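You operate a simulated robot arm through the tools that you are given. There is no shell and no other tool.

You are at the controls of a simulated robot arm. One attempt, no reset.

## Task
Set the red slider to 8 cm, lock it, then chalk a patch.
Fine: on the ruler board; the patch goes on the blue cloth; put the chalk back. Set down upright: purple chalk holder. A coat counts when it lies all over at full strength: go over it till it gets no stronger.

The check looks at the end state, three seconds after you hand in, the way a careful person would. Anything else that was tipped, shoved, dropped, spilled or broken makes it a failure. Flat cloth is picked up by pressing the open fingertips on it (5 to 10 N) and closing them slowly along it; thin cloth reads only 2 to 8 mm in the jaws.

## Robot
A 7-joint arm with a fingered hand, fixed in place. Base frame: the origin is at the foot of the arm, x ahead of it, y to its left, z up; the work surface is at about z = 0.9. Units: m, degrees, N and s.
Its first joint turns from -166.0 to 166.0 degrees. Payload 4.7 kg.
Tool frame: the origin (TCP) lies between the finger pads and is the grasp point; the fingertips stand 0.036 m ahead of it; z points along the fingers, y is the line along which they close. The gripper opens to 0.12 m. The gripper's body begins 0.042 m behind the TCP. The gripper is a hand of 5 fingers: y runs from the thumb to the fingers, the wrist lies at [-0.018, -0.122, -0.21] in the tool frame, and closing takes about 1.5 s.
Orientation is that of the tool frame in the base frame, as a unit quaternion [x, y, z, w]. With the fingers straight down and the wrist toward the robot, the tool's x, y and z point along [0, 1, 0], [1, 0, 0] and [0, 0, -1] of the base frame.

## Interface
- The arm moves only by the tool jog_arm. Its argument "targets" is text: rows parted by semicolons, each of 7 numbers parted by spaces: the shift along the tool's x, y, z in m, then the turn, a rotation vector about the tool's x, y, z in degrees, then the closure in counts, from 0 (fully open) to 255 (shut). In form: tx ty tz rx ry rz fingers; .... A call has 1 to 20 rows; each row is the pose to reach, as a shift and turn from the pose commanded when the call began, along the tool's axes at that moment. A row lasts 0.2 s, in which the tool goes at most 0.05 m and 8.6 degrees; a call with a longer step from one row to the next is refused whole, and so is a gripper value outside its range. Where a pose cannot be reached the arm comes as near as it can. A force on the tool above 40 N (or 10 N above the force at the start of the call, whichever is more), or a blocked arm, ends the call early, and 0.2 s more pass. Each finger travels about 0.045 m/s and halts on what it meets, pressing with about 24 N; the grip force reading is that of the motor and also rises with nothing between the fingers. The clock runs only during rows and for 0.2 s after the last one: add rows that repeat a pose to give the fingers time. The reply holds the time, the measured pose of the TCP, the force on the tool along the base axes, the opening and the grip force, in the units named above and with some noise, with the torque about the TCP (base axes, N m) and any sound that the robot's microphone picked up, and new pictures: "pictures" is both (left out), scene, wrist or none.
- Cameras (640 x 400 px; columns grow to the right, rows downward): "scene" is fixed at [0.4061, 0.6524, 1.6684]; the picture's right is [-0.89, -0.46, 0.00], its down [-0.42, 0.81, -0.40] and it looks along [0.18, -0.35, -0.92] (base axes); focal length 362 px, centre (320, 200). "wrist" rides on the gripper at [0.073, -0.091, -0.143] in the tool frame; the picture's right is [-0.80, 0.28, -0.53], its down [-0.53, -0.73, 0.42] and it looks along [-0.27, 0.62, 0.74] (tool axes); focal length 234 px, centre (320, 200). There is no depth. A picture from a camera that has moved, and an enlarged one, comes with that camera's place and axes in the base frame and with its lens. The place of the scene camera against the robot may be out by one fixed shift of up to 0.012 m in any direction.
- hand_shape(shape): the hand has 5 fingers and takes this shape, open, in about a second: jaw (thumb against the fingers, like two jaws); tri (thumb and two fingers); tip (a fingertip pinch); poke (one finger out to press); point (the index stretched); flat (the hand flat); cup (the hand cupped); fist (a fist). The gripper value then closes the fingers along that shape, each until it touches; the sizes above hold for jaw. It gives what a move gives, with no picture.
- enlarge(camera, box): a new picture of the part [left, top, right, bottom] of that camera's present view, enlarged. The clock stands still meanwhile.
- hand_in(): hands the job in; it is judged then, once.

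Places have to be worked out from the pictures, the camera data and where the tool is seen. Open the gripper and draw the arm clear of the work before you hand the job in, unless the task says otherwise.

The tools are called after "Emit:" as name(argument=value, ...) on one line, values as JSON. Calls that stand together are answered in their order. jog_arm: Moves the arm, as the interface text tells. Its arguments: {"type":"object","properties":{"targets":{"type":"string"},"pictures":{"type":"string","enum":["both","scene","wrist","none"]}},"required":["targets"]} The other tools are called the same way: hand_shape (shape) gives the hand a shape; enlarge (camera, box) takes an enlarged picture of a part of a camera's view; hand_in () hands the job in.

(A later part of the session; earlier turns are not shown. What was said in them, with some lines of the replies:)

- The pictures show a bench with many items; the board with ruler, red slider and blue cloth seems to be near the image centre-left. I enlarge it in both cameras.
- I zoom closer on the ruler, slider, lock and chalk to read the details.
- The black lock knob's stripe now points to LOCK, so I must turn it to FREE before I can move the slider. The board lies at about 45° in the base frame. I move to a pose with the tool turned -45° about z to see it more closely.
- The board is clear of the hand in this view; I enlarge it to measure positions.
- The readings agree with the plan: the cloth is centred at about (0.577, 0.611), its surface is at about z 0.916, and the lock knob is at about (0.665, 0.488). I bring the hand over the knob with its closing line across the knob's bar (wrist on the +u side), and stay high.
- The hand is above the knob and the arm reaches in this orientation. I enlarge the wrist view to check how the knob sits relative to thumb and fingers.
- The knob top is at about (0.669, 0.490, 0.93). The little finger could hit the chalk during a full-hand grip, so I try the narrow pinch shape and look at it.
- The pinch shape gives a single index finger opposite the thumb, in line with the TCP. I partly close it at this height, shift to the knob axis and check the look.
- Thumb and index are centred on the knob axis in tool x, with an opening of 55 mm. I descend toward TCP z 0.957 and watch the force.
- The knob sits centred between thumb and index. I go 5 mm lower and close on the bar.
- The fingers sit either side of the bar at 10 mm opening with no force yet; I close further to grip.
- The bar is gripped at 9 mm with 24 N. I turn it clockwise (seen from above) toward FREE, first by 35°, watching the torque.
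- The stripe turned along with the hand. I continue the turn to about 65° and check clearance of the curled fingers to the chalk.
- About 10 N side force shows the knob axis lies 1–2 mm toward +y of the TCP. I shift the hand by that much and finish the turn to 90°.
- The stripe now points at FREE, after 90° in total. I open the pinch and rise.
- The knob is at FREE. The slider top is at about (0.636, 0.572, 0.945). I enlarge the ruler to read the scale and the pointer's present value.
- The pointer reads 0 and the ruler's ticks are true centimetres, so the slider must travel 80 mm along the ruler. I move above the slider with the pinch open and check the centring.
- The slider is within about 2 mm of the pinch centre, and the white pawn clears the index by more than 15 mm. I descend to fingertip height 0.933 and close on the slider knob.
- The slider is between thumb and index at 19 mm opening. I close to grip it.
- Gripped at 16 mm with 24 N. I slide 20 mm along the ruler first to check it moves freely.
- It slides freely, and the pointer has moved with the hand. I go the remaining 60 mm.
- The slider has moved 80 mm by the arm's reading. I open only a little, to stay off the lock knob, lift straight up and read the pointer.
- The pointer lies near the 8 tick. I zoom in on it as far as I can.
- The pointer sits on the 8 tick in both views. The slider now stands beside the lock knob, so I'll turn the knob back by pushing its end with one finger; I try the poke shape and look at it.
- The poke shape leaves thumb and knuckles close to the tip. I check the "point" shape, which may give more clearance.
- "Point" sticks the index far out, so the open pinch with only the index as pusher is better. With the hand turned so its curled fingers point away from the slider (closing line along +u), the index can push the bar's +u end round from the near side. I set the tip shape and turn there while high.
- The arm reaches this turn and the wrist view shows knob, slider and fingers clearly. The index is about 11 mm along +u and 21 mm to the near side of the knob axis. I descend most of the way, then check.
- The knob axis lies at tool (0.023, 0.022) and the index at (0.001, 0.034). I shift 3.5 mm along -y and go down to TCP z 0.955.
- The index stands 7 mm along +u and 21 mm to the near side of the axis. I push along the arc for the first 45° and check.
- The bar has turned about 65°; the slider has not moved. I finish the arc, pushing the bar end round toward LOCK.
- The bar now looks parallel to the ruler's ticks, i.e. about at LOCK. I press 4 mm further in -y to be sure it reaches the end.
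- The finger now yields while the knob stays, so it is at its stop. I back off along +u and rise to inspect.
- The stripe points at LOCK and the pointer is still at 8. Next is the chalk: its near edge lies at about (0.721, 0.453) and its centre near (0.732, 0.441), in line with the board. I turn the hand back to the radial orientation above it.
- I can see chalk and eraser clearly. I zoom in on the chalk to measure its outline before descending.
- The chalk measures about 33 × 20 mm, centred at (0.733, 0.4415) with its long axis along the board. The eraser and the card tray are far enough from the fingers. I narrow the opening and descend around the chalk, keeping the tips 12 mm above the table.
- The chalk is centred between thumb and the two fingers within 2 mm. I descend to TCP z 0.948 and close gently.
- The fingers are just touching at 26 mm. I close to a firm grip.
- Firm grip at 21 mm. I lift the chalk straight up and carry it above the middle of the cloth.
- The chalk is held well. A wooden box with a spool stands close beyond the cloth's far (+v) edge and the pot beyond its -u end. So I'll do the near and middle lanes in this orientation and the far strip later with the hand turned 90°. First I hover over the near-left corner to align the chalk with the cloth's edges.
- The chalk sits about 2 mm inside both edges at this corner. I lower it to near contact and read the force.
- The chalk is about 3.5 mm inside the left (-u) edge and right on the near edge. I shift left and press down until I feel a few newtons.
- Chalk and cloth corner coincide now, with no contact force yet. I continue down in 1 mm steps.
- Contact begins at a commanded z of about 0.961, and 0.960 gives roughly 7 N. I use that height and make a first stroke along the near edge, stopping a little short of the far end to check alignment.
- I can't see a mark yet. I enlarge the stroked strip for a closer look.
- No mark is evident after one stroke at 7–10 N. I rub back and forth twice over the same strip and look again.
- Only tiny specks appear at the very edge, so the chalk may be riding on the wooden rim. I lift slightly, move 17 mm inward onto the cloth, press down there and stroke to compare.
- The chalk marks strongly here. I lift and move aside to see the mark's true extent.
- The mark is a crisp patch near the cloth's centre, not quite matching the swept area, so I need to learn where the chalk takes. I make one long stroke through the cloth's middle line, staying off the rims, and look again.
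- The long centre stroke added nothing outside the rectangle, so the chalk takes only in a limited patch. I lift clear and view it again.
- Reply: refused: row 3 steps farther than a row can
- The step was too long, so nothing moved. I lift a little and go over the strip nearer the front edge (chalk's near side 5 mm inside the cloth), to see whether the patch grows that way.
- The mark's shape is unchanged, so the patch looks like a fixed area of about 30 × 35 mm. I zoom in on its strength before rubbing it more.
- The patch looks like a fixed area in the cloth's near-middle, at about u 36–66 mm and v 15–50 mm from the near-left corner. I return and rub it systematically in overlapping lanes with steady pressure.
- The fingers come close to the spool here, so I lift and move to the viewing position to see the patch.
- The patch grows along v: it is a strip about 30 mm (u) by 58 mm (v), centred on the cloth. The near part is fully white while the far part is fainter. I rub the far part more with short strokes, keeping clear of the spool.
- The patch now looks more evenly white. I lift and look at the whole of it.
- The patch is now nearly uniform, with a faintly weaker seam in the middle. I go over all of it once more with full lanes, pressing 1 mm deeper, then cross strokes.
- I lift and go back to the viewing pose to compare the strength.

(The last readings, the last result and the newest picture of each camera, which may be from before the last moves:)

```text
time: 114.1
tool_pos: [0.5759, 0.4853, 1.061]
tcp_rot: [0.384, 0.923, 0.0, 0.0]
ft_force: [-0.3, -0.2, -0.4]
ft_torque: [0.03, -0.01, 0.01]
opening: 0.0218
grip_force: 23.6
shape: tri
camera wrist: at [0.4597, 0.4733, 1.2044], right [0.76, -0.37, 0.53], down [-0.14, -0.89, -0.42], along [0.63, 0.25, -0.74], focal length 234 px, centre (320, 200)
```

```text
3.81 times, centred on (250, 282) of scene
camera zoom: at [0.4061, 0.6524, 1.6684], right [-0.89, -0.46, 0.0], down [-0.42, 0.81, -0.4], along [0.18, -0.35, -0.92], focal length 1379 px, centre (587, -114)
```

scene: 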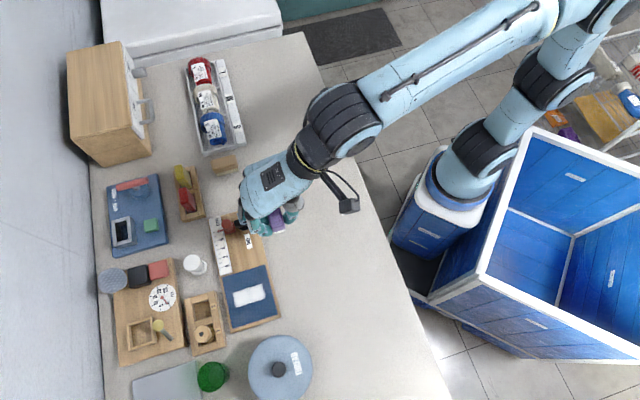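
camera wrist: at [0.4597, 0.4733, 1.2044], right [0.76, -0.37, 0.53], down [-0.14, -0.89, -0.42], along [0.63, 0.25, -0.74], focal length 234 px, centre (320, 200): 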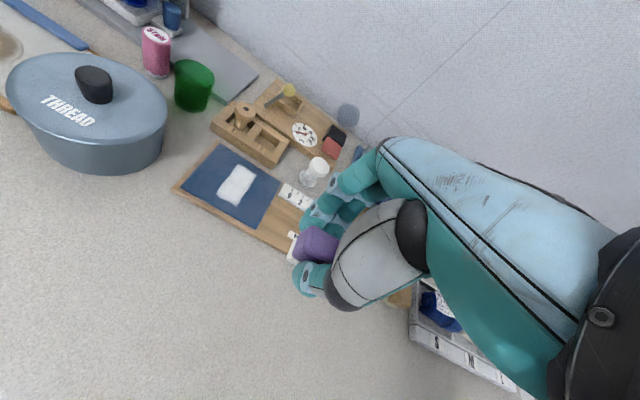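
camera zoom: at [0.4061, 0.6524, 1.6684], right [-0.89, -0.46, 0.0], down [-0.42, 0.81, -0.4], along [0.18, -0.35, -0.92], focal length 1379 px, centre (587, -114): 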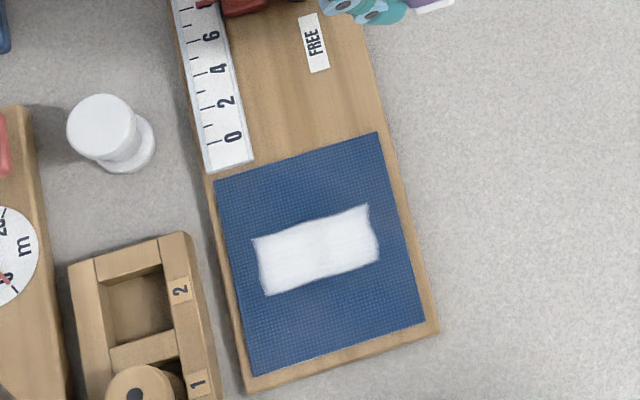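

The picture has not changed since the last round: the centred patch is evenly white and saturated, and no chalk takes outside it. I carry the chalk back over its original spot at (0.7324, 0.4424), at its old angle.

Emit:
jog_arm(targets="-0.024 0.0135 0 0 0 -0.3 225; -0.047 0.027 0 0 0 -0.5 225; -0.07 0.0405 0 0 0 -0.8 225; -0.094 0.054 0 0 0 -1 225; -0.117 0.0676 0 0 0 -1.3 225; -0.1405 0.0811 0 0 0 -1.5 225; -0.1405 0.0811 0.03 0 0 -1.5 225; -0.1405 0.0811 0.06 0 0 -1.5 225; -0.1405 0.0811 0.085 0 0 -1.5 225; -0.1405 0.0811 0.1 0 0 -1.5 225; -0.1405 0.0811 0.1 0 0 -1.5 225")

Emit:
enlarge(camera="wrist", box=[230, 170, 410, 350])

Emit:
enlarge(camera="scene", box=[180, 140, 270, 220])

```text
time: 116.5
tool_pos: [0.7329, 0.4423, 0.96]
tcp_rot: [0.372, 0.928, 0.0, 0.0]
ft_force: [-0.8, 0.7, -0.8]
ft_torque: [0.0, 0.0, 0.03]
opening: 0.0218
grip_force: 23.9
shape: tri
camera wrist: at [0.6172, 0.4282, 1.1037], right [0.77, -0.35, 0.53], down [-0.12, -0.9, -0.42], along [0.62, 0.26, -0.74], focal length 234 px, centre (320, 200)
```

scene: 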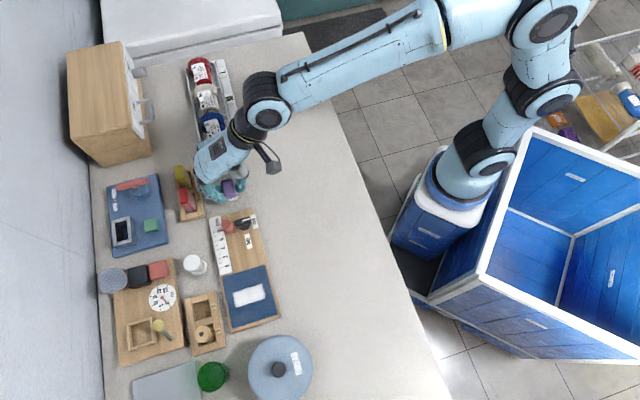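
wrist: 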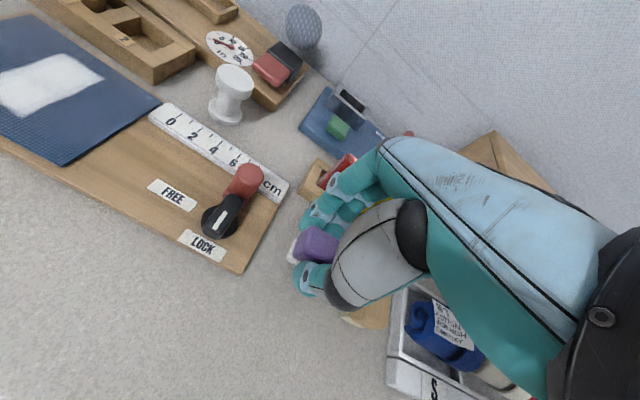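

```text
2.22 times, centred on (320, 260) of wrist
camera zoom: at [0.6172, 0.4282, 1.1037], right [0.77, -0.35, 0.53], down [-0.12, -0.9, -0.42], along [0.62, 0.26, -0.74], focal length 520 px, centre (320, 67)
```

zoom: 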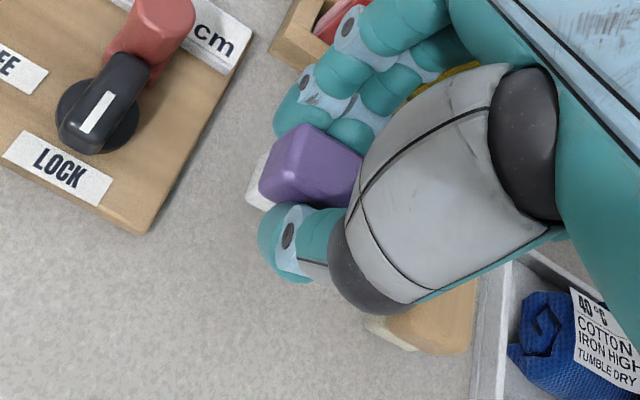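

```text
5.00 times, centred on (225, 180) of scene
camera zoom: at [0.4061, 0.6524, 1.6684], right [-0.89, -0.46, 0.0], down [-0.42, 0.81, -0.4], along [0.18, -0.35, -0.92], focal length 1810 px, centre (795, 300)
```

zoom: 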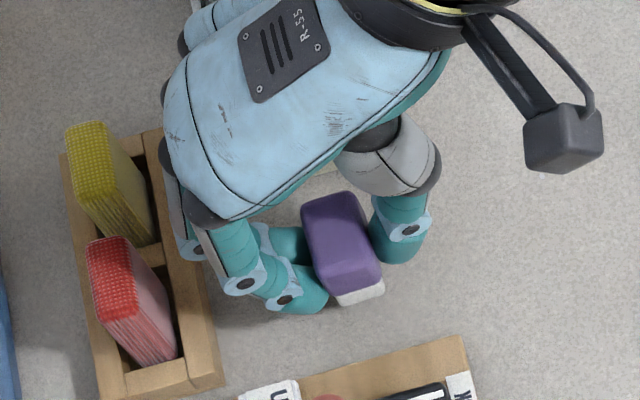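

The holder sits in the hand as before, and the knob still reads LOCK. I lower it slowly to the table.

Emit:
jog_arm(targets="0 0 0.004 0 0 0 225; 0 0 0.007 0 0 0 225; 0 0 0.009 0 0 0 225; 0 0 0.0105 0 0 0 225; 0 0 0.0105 0 0 0 225", pictures="none")

Emit:
jog_arm(targets="0 0 0.001 0 0 0 225; 0 0 0.001 0 0 0 225", pictures="none")

```text
time: 117.7
tool_pos: [0.7335, 0.4432, 0.9503]
tcp_rot: [0.372, 0.928, 0.0, 0.0]
ft_force: [0.1, 0.2, -1.0]
ft_torque: [0.03, -0.02, 0.01]
opening: 0.0216
grip_force: 24.2
shape: tri
```

```text
time: 118.3
tool_pos: [0.7332, 0.4433, 0.9496]
tcp_rot: [0.371, 0.928, 0.0, 0.0]
ft_force: [0.2, -0.1, 0.1]
ft_torque: [0.01, -0.01, -0.01]
opening: 0.0218
grip_force: 24.4
shape: tri
```

No contact yet at z 0.9496, so I continue in small steps.

Emit:
jog_arm(targets="0 0 0.001 0 0 0 225; 0 0 0.001 0 0 0 225", pictures="none")

Emit:
jog_arm(targets="0 0 0.001 0 0 0 225; 0 0 0.001 0 0 0 225", pictures="none")

```text
time: 118.9
tool_pos: [0.7327, 0.443, 0.9475]
tcp_rot: [0.372, 0.928, 0.0, 0.0]
ft_force: [-1.1, -0.3, 0.4]
ft_torque: [0.0, -0.01, 0.05]
opening: 0.0216
grip_force: 24.0
shape: tri
```

```text
time: 119.5
tool_pos: [0.7327, 0.4425, 0.9474]
tcp_rot: [0.372, 0.928, 0.0, 0.0]
ft_force: [-0.5, 0.1, 0.6]
ft_torque: [0.03, 0.01, -0.01]
opening: 0.0218
grip_force: 24.3
shape: tri
```

Emit:
jog_arm(targets="0 0 0.001 0 0 0 225; 0 0 0.001 0 0 0 225", pictures="wrist")

Emit:
enlarge(camera="wrist", box=[270, 200, 350, 280])

Emit:
enlarge(camera="scene", box=[210, 165, 260, 215])

```text
time: 120.1
tool_pos: [0.7315, 0.4427, 0.9487]
tcp_rot: [0.372, 0.928, 0.001, 0.001]
ft_force: [0.1, 0.0, 5.4]
ft_torque: [-0.01, -0.01, 0.02]
opening: 0.0217
grip_force: 24.2
shape: tri
camera wrist: at [0.6168, 0.4283, 1.0904], right [0.77, -0.35, 0.53], down [-0.12, -0.9, -0.43], along [0.62, 0.27, -0.74], focal length 234 px, centre (320, 200)
```

wrist: 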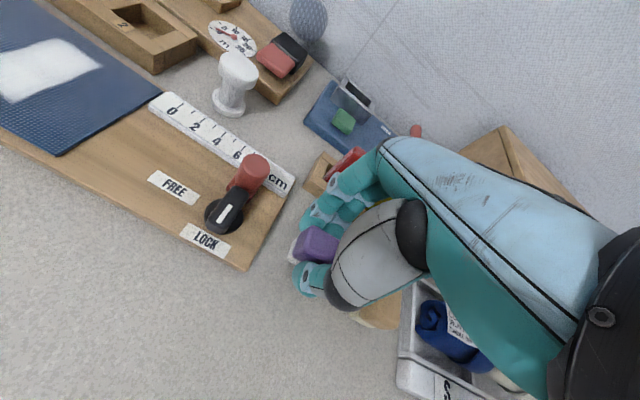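

```text
5.00 times, centred on (310, 240) of wrist
camera zoom: at [0.6168, 0.4283, 1.0904], right [0.77, -0.35, 0.53], down [-0.12, -0.9, -0.43], along [0.62, 0.27, -0.74], focal length 1171 px, centre (370, 0)
```

zoom: 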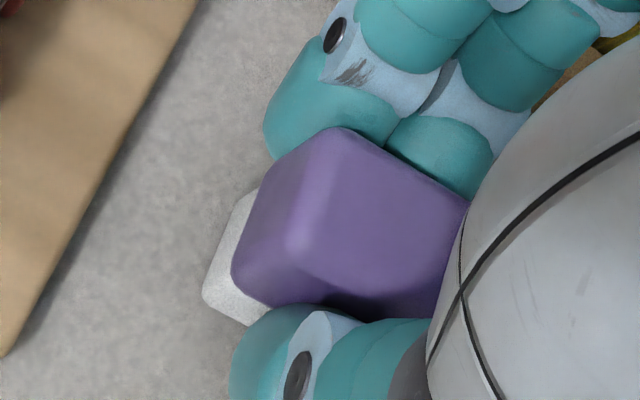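

```text
8.00 times, centred on (235, 190) of scene
camera zoom: at [0.4061, 0.6524, 1.6684], right [-0.89, -0.46, 0.0], down [-0.42, 0.81, -0.4], along [0.18, -0.35, -0.92], focal length 2895 px, centre (1000, 280)
```

zoom: 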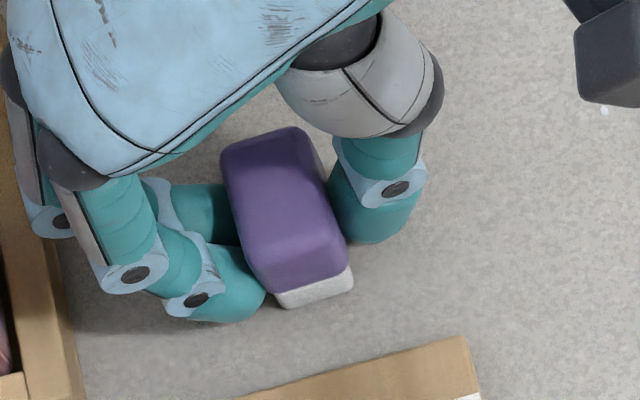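

Contact at 5 N. I ease the pressure off and open the fingers evenly.

Emit:
jog_arm(targets="0 0 -0.001 0 0 0 222; 0 0 -0.001 0 0 0 212; 0 0 -0.001 0 0 0 204; 0 0 -0.001 0 0 0 195; 0 0 -0.001 0 0 0 182; 0 0 -0.001 0 0 0 168; 0 0 -0.001 0 0 0 160; 0 0 -0.001 0 0 0 160; 0 0 -0.015 0 0 0 160; 0 0 -0.04 0 0 0 160; 0 0 -0.08 0 0 0 150; 0 0 -0.12 0 0 0 140; 0 0 -0.14 0 0 0 140")

Emit:
enlarge(camera="wrist", box=[235, 250, 295, 300])

Emit:
enlarge(camera="scene", box=[215, 170, 250, 210])

```text
time: 122.9
tool_pos: [0.7327, 0.4421, 1.0882]
tcp_rot: [0.372, 0.928, 0.0, 0.0]
ft_force: [0.5, -0.1, -0.9]
ft_torque: [0.03, -0.02, -0.01]
opening: 0.0536
grip_force: 0.1
shape: tri
camera wrist: at [0.6174, 0.4287, 1.2312], right [0.77, -0.35, 0.53], down [-0.12, -0.9, -0.42], along [0.62, 0.26, -0.74], focal length 234 px, centre (320, 200)
```

scene: 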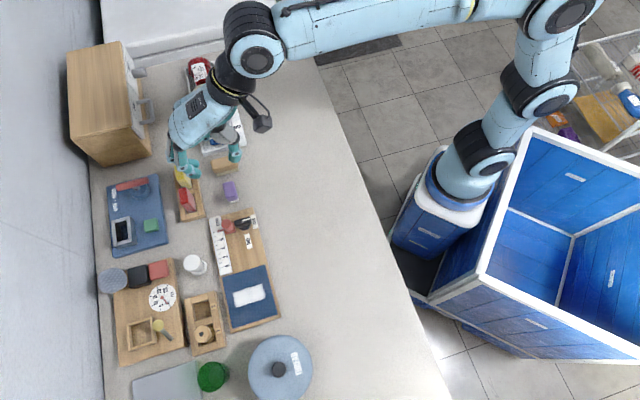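
wrist: 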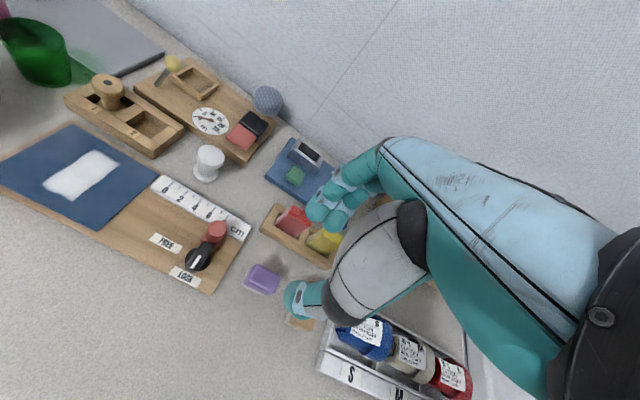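

```text
8.00 times, centred on (265, 275) of wrist
camera zoom: at [0.6174, 0.4287, 1.2312], right [0.77, -0.35, 0.53], down [-0.12, -0.9, -0.42], along [0.62, 0.26, -0.74], focal length 1873 px, centre (760, -400)
```

zoom: 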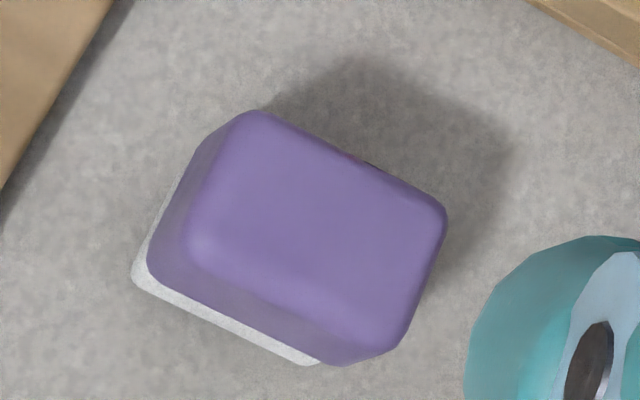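

```text
10.00 times, centred on (232, 190) of scene
camera zoom: at [0.4061, 0.6524, 1.6684], right [-0.89, -0.46, 0.0], down [-0.42, 0.81, -0.4], along [0.18, -0.35, -0.92], focal length 3619 px, centre (1195, 300)
```

zoom: 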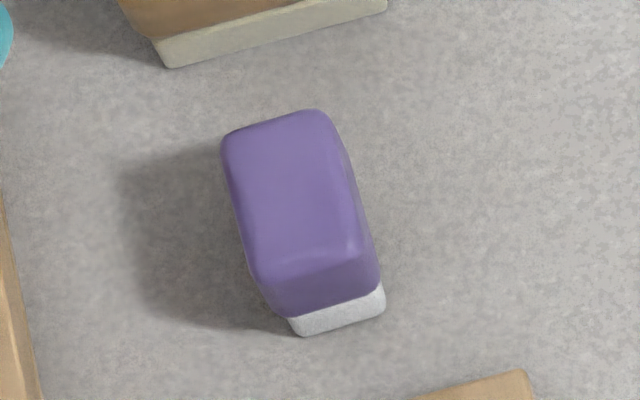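

The chalk stands upright where it was, within about 2 mm. I raise the arm, draw it back toward the start pose with the hand open, and then check everything.

Emit:
jog_arm(targets="0 0 -0.04 0 0 0 100; 0 -0.02 -0.08 0 0 0 60; 0 -0.06 -0.11 0 0 0 0; 0 -0.1 -0.13 0 0 0 0; 0 -0.14 -0.15 0 0 0 0; 0.01 -0.18 -0.16 0 0 0 0; 0.02 -0.22 -0.17 0 0 0 0; 0.03 -0.25 -0.18 0 0 0 0; 0.03 -0.25 -0.18 0 0 0 0")

Emit:
enlarge(camera="scene", box=[205, 205, 265, 255])

Emit:
enlarge(camera="scene", box=[215, 220, 240, 240])

Emit:
enlarge(camera="scene", box=[80, 140, 310, 380])

Emit:
enlarge(camera="scene", box=[225, 265, 285, 330])

```text
time: 124.9
tool_pos: [0.5385, 0.283, 1.266]
tcp_rot: [0.373, 0.928, 0.0, 0.001]
ft_force: [0.1, -0.9, -0.8]
ft_torque: [-0.03, 0.03, 0.03]
opening: 0.1197
grip_force: 0.1
shape: tri
camera wrist: at [0.4227, 0.2682, 1.4097], right [0.77, -0.35, 0.53], down [-0.12, -0.9, -0.42], along [0.62, 0.26, -0.74], focal length 234 px, centre (320, 200)
```

scene: 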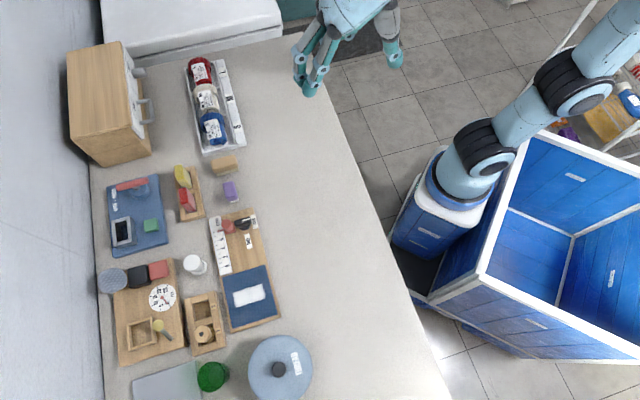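
wrist: 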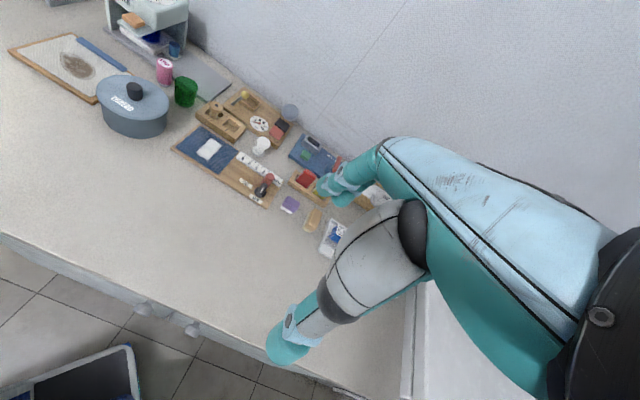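

```text
8.00 times, centred on (235, 230) of scene
camera zoom: at [0.4061, 0.6524, 1.6684], right [-0.89, -0.46, 0.0], down [-0.42, 0.81, -0.4], along [0.18, -0.35, -0.92], focal length 2895 px, centre (1000, -40)
```

zoom: 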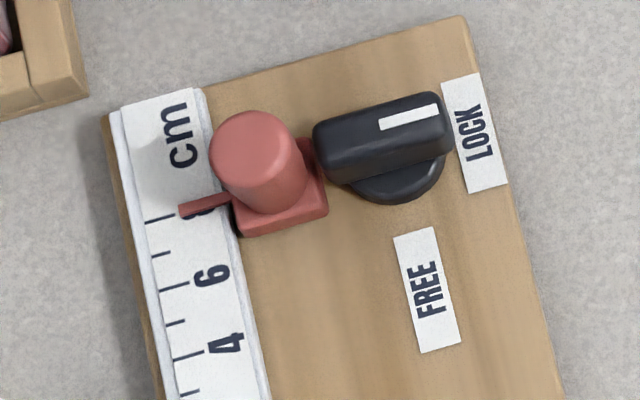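

```text
16.00 times, centred on (228, 230) of scene
camera zoom: at [0.4061, 0.6524, 1.6684], right [-0.89, -0.46, 0.0], down [-0.42, 0.81, -0.4], along [0.18, -0.35, -0.92], focal length 5790 px, centre (1800, -280)
```

zoom: 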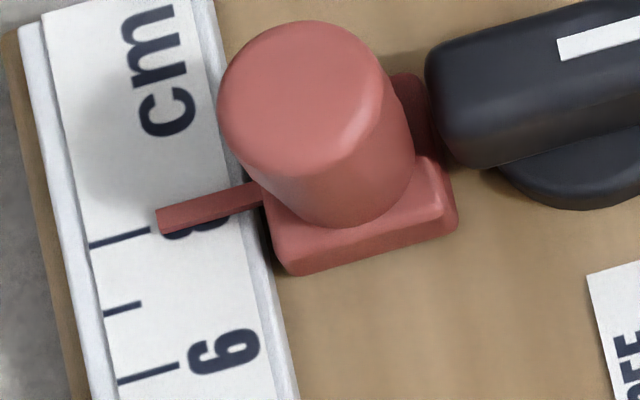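

```text
1.67 times, centred on (195, 260) of scene
camera zoom: at [0.4061, 0.6524, 1.6684], right [-0.89, -0.46, 0.0], down [-0.42, 0.81, -0.4], along [0.18, -0.35, -0.92], focal length 603 px, centre (528, 100)
```

zoom: 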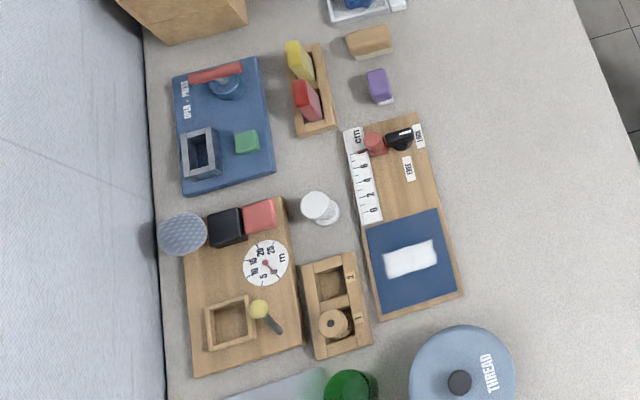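

```text
6.15 times, centred on (255, 298) of scene
camera zoom: at [0.4061, 0.6524, 1.6684], right [-0.89, -0.46, 0.0], down [-0.42, 0.81, -0.4], along [0.18, -0.35, -0.92], focal length 2227 px, centre (720, -400)
```

zoom: 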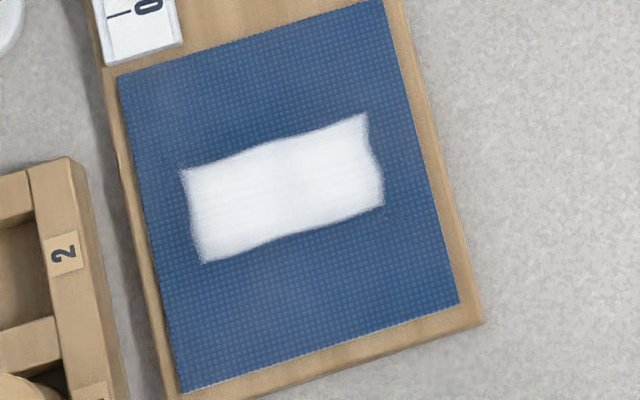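

Everything checks out: the pointer is on 8, the knob points to LOCK, the patch is evenly white, the chalk is upright in its place and nothing else has moved. The hand is open and clear, so I hand in.

Emit:
hand_in()

```text
The job is handed in.
```

The job is handed in; I have no verdict on it yet. In the last pictures:

- **Slider:** the red slider's pointer is on the 8 cm tick, within about half a millimetre.
- **Lock:** the knob had started at LOCK, so I turned it to FREE, set the slider, and turned it back to LOCK.
- **Patch:** a white patch of about 3 × 6 cm lies in the middle of the blue cloth. It is evenly white, and another full round of rubbing did not make it any stronger.
- **Chalk:** the purple holder stands upright within about 2 mm of where it was.
- **Other items:** nothing else appears to have moved or tipped. The hand is open and the arm is clear of the work.

**Uncertain:** the chalk only took in that middle area; strokes over most of the rest of the cloth left no mark. I took that area to be the whole patch, but nothing on the cloth marks it out, so I can't be sure more wasn't wanted.
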